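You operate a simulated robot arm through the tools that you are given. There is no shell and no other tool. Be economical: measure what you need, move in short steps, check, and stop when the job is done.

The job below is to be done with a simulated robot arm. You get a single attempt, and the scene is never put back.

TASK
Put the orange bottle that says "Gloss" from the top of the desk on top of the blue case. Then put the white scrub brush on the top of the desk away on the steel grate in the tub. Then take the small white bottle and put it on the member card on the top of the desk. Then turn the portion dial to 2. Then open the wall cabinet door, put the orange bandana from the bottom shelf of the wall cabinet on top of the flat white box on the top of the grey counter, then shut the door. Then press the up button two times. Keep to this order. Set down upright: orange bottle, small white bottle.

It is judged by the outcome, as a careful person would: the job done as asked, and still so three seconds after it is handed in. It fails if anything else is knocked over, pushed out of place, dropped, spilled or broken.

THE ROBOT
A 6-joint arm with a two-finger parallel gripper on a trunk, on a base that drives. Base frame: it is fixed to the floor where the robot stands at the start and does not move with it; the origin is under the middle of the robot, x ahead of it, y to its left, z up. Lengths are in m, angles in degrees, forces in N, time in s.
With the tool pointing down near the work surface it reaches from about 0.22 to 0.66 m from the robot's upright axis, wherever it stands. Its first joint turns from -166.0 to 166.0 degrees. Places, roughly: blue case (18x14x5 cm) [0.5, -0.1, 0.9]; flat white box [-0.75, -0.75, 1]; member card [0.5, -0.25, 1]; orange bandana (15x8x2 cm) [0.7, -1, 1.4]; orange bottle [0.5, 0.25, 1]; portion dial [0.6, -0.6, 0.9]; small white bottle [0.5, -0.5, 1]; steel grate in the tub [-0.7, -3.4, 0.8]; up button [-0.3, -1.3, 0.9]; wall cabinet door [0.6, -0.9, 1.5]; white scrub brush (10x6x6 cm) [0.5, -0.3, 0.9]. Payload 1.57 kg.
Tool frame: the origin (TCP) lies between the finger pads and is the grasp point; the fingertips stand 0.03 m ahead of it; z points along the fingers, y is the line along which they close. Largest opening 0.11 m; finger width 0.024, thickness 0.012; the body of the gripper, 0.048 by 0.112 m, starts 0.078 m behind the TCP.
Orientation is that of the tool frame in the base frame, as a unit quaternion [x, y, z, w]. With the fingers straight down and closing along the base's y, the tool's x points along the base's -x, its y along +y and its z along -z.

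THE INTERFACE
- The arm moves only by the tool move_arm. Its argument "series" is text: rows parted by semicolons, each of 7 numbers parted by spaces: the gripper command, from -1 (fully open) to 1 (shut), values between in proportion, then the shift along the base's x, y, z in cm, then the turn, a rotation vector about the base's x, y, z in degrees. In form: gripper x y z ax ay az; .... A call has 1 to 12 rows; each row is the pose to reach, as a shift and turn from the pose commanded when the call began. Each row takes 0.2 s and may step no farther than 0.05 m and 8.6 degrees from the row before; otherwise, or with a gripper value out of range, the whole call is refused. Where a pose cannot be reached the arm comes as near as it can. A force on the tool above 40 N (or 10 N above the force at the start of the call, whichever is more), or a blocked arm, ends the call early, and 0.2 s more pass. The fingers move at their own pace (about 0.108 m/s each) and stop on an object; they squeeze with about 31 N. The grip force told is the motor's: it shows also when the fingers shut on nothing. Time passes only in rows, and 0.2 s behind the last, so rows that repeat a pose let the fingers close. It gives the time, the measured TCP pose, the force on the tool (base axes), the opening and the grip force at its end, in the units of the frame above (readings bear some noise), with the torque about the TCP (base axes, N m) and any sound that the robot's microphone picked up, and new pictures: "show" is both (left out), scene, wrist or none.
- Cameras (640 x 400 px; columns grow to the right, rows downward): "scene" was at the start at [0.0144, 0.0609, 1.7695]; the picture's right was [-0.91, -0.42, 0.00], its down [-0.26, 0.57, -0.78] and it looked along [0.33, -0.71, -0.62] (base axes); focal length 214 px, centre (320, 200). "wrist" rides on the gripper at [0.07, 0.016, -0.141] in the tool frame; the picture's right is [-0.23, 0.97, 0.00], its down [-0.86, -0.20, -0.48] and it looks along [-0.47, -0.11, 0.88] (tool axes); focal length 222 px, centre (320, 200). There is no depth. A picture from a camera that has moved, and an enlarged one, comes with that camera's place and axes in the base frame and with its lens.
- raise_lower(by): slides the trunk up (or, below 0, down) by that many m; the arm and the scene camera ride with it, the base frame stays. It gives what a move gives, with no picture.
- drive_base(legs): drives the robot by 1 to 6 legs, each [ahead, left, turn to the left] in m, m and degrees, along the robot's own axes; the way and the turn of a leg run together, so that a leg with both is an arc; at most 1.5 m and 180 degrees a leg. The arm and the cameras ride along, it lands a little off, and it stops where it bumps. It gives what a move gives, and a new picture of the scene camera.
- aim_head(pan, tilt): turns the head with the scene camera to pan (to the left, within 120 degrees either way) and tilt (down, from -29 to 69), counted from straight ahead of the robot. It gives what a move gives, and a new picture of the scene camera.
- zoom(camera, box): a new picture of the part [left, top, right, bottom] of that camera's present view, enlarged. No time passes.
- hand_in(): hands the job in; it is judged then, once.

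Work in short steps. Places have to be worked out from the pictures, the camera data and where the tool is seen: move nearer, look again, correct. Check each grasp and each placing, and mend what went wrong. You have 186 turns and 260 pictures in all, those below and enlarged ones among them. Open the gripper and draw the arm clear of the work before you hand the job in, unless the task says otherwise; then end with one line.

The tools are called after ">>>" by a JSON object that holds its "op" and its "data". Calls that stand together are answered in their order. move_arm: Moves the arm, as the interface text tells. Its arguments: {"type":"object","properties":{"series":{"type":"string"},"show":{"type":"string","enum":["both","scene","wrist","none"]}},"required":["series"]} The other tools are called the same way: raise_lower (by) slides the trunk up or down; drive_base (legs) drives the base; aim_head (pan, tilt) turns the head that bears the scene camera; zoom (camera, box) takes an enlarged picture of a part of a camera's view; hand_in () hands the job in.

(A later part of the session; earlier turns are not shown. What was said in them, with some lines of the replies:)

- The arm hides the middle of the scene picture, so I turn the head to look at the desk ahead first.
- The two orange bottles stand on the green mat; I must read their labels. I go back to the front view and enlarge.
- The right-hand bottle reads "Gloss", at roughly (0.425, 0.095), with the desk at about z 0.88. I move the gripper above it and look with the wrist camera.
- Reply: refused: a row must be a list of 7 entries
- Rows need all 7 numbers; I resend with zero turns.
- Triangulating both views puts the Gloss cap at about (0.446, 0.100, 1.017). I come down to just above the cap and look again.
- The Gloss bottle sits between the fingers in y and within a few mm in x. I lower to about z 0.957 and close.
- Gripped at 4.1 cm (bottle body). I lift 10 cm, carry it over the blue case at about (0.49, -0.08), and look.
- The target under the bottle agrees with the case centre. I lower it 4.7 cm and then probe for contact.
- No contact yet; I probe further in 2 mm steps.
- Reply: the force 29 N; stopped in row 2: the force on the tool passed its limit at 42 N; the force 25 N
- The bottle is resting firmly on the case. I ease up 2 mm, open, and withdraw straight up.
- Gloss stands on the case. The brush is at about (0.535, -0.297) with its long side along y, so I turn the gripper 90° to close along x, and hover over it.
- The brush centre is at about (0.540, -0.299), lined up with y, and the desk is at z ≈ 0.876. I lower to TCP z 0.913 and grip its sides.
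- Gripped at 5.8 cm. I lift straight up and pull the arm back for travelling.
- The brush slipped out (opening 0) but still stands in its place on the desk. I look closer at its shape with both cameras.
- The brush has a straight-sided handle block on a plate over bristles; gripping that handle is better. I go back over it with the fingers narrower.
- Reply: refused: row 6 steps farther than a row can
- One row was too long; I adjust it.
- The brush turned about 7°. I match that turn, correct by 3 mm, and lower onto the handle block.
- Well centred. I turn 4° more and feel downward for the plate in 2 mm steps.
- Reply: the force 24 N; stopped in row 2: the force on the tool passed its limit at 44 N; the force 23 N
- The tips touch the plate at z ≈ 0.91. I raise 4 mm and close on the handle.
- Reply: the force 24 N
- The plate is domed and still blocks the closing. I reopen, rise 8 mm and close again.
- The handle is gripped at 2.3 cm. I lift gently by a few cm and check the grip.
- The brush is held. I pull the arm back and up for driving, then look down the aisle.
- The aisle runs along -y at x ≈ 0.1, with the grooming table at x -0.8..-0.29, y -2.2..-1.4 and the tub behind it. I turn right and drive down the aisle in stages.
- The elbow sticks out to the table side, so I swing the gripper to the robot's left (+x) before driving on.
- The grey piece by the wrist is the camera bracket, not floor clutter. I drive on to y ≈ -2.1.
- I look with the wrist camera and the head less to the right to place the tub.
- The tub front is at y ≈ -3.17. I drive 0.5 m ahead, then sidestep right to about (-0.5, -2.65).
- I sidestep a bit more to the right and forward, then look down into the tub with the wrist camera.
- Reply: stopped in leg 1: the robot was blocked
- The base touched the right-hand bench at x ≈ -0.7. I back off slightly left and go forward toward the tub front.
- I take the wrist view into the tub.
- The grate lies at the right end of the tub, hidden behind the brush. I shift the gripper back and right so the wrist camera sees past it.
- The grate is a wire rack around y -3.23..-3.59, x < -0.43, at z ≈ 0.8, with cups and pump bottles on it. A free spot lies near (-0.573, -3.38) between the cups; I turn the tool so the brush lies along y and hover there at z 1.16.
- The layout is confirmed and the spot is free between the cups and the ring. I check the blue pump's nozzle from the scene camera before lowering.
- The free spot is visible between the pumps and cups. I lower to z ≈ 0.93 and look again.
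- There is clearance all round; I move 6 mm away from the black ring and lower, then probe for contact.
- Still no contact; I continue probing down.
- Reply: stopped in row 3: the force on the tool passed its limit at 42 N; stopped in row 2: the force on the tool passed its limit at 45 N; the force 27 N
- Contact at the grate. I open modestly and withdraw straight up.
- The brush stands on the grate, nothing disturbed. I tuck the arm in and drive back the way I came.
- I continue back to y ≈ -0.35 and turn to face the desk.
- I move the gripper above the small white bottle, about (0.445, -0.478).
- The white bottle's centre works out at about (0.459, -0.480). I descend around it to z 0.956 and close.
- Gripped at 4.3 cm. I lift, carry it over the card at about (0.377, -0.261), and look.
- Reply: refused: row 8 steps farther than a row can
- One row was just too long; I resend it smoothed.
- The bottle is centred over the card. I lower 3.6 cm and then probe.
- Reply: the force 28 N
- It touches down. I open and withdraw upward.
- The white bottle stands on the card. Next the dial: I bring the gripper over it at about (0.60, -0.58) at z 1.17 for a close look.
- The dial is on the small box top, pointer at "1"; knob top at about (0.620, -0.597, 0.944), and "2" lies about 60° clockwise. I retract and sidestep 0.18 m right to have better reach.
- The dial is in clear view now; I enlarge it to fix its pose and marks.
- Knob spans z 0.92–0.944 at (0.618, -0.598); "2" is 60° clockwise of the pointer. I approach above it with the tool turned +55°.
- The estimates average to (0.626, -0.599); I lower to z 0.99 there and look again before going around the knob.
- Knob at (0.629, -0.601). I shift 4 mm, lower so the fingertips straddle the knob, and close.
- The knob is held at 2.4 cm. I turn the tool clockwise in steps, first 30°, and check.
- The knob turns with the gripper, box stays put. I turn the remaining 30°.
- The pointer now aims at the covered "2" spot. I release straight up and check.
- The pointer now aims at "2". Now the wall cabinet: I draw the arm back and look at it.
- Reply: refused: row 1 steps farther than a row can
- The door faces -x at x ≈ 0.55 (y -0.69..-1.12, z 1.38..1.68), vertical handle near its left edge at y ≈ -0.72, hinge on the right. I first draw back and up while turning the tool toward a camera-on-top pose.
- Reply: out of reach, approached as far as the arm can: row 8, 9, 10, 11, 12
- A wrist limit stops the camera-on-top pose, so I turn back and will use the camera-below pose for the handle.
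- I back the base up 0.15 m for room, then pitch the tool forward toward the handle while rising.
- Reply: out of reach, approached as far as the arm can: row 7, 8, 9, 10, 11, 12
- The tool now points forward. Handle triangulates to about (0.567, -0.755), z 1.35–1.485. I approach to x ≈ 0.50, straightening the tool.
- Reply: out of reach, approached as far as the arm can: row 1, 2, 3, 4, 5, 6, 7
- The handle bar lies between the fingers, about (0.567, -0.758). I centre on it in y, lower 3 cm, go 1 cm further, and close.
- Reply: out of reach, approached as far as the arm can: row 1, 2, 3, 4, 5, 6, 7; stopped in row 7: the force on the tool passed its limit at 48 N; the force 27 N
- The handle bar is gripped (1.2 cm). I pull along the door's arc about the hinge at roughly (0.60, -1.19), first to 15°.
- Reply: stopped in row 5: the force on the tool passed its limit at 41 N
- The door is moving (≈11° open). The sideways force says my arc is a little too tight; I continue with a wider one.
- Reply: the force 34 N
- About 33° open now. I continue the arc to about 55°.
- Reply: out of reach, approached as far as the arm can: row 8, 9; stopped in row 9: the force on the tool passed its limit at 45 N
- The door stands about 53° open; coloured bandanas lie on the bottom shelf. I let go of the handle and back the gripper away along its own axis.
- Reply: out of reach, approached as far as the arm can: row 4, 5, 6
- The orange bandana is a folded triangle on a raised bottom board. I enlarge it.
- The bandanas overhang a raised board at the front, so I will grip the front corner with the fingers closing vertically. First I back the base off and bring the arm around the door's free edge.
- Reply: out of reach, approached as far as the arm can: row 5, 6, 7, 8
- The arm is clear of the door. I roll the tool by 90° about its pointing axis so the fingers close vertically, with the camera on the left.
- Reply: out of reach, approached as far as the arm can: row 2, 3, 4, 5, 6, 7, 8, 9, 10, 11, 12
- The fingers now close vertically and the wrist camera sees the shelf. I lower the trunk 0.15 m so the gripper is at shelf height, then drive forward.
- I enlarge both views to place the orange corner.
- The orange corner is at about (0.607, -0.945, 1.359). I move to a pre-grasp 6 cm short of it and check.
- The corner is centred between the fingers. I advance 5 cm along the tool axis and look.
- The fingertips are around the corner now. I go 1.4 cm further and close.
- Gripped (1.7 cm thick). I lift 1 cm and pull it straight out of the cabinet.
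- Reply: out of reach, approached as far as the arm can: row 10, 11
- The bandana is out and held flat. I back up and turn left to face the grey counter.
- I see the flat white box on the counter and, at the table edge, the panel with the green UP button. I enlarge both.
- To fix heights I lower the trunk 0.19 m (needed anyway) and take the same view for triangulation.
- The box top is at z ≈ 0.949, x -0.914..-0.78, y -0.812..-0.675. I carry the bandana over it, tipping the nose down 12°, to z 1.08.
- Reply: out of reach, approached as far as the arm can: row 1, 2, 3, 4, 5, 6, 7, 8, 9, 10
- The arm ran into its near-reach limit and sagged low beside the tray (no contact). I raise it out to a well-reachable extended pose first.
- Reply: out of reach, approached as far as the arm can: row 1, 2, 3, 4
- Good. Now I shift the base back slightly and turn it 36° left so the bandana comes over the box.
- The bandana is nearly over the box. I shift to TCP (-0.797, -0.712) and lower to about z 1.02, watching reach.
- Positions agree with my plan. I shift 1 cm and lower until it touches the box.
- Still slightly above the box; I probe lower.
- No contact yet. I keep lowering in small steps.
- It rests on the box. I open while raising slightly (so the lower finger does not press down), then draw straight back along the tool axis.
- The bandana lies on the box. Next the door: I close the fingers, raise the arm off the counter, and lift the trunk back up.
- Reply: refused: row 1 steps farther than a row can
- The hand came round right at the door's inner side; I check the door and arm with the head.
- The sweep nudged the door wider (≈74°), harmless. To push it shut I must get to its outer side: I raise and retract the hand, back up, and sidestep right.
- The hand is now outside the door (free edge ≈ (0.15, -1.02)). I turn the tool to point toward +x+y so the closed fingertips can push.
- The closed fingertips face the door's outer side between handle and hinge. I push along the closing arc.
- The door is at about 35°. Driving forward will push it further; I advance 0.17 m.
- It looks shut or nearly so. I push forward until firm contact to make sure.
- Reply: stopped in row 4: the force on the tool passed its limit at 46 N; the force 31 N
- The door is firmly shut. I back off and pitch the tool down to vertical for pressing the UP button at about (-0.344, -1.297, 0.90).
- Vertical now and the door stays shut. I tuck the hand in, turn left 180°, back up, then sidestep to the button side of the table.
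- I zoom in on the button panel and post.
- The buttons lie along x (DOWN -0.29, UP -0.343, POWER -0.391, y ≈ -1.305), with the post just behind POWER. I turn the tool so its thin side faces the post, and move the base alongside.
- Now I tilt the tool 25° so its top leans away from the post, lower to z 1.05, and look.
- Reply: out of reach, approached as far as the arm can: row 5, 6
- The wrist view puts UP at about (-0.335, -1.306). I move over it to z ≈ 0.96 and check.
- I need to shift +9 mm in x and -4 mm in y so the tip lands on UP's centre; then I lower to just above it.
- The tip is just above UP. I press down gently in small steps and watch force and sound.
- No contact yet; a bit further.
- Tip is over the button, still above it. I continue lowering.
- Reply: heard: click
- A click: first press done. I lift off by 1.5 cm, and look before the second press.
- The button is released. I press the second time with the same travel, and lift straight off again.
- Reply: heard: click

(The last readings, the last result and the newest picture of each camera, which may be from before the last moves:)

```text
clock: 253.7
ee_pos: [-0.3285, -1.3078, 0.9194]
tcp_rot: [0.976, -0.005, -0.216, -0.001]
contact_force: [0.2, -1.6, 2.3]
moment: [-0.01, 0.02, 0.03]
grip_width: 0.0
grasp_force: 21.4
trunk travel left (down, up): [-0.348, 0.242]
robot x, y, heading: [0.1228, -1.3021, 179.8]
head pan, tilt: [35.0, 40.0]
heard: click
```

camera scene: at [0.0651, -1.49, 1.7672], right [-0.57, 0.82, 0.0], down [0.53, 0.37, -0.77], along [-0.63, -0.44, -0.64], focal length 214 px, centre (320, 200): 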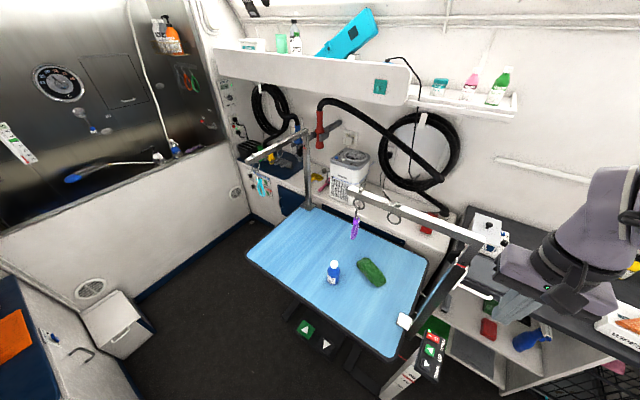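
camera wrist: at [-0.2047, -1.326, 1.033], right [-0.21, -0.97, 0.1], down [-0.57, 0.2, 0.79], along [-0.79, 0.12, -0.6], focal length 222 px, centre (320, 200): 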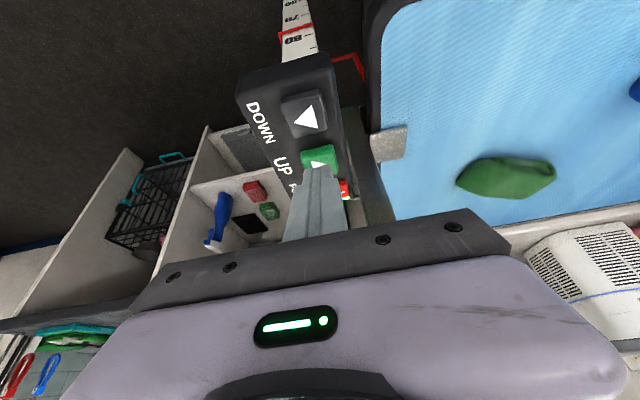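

Second click heard. I lift clear, up and away from the table toward the robot, and open the gripper.

>>> {"op": "move_arm", "data": {"series": "1 0 0 1.5 0 0 0; 1 0.5 0 4 0 0 0; 1 2 0 8 0 0 0; 1 4 0 12 0 0 0; 1 5 0 16.5 0 -4 0; 0 5 0 21 0 -8 0; -0.5 5 0 25 0 -12 0; -1 5 0 29 0 -16 0; -1 5 0 33 0 -20 0; -1 5 0 33 0 -20 0", "show": "scene"}}

>>> {"op": "drive_base", "data": {"legs": [[-0.03, -0.4, 0]]}}

```text
clock: 255.9
ee_pos: [-0.2792, -1.309, 1.2511]
tcp_rot: [0.999, -0.004, -0.043, -0.001]
contact_force: [-0.2, -0.6, 0.2]
moment: [0.01, 0.0, 0.02]
grip_width: 0.1098
grasp_force: 0.1
trunk travel left (down, up): [-0.348, 0.242]
robot x, y, heading: [0.1176, -1.2978, 179.8]
head pan, tilt: [35.0, 40.0]
camera scene: at [0.0648, -1.4892, 1.7673], right [-0.57, 0.82, 0.0], down [0.53, 0.37, -0.77], along [-0.63, -0.44, -0.64], focal length 214 px, centre (320, 200)
```

scene: 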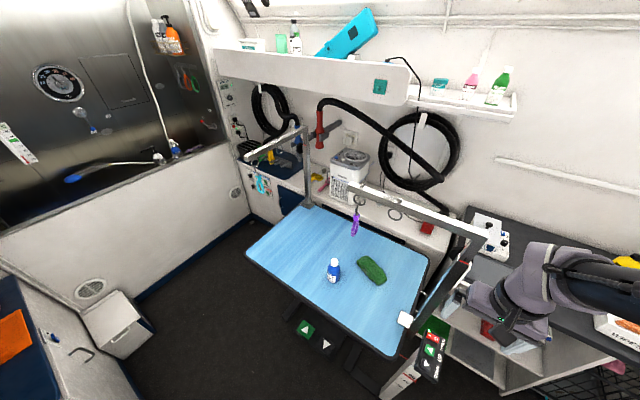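

```text
clock: 258.4
ee_pos: [-0.2489, -0.917, 1.2499]
tcp_rot: [0.999, -0.003, -0.043, -0.001]
contact_force: [0.6, 0.1, 0.0]
moment: [0.02, -0.01, 0.03]
grip_width: 0.11
grasp_force: 0.0
trunk travel left (down, up): [-0.348, 0.242]
robot x, y, heading: [0.1488, -0.9111, 179.9]
head pan, tilt: [35.0, 40.0]
camera scene: at [0.0963, -1.0983, 1.7674], right [-0.57, 0.82, 0.0], down [0.53, 0.37, -0.77], along [-0.63, -0.44, -0.64], focal length 214 px, centre (320, 200)
```

scene: 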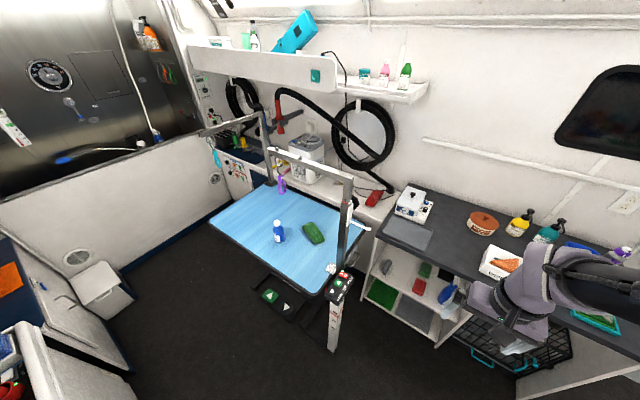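

All looks right here. A final check of the cabinet door and desk: I turn right 90° and look back at them.

>>> {"op": "drive_base", "data": {"legs": [[0.12, 0, 0], [0, 0, -90]]}}

>>> {"op": "aim_head", "data": {"pan": -95, "tilt": 28}}

```text
clock: 263.5
ee_pos: [0.0227, -0.5138, 1.2494]
tcp_rot: [-0.699, 0.714, 0.029, 0.031]
contact_force: [0.8, 0.2, 0.6]
moment: [-0.02, -0.03, -0.02]
grip_width: 0.1103
grasp_force: 0.0
trunk travel left (down, up): [-0.348, 0.242]
robot x, y, heading: [0.027, -0.9069, 89.1]
head pan, tilt: [35.0, 40.0]
camera scene: at [-0.1628, -0.8578, 1.7673], right [0.83, 0.56, 0.0], down [0.36, -0.53, -0.77], along [-0.43, 0.63, -0.64], focal length 214 px, centre (320, 200)
```

scene: 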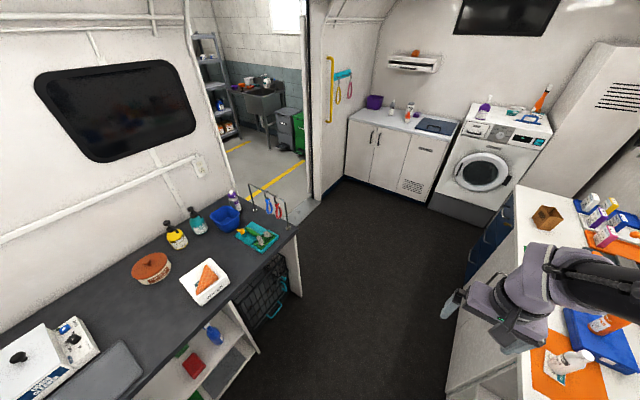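

```text
clock: 265.6
ee_pos: [0.0237, -0.5127, 1.2507]
tcp_rot: [-0.699, 0.714, 0.029, 0.031]
contact_force: [-0.3, 0.6, 0.6]
moment: [-0.05, -0.02, -0.01]
grip_width: 0.11
grasp_force: 0.1
trunk travel left (down, up): [-0.348, 0.242]
robot x, y, heading: [0.0256, -0.9111, 89.0]
head pan, tilt: [-95.0, 28.0]
camera scene: at [-0.0245, -0.9376, 1.7858], right [-0.1, -0.99, 0.0], down [-0.47, 0.05, -0.88], along [0.88, -0.09, -0.47], focal length 214 px, centre (320, 200)
```

scene: 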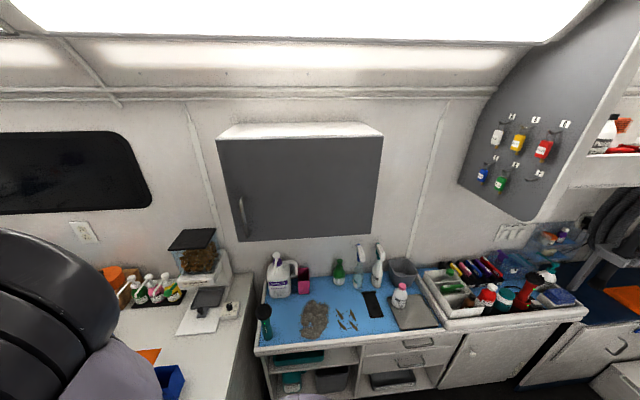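

The door is shut, the bandana lies on the box, and the bottles stand where they were placed. The gripper is open and clear of the work, so I hand the job in.

>>> {"op": "hand_in", "data": {}}

```text
The job is handed in.
```

I did every step in the order you gave and handed the job in. The last look showed the bandana on the white box, both bottles standing and the cabinet door shut. Two clicks were heard for the up button. The flat white box may have shifted about 1–2 cm when I drew the gripper out from under the bandana.
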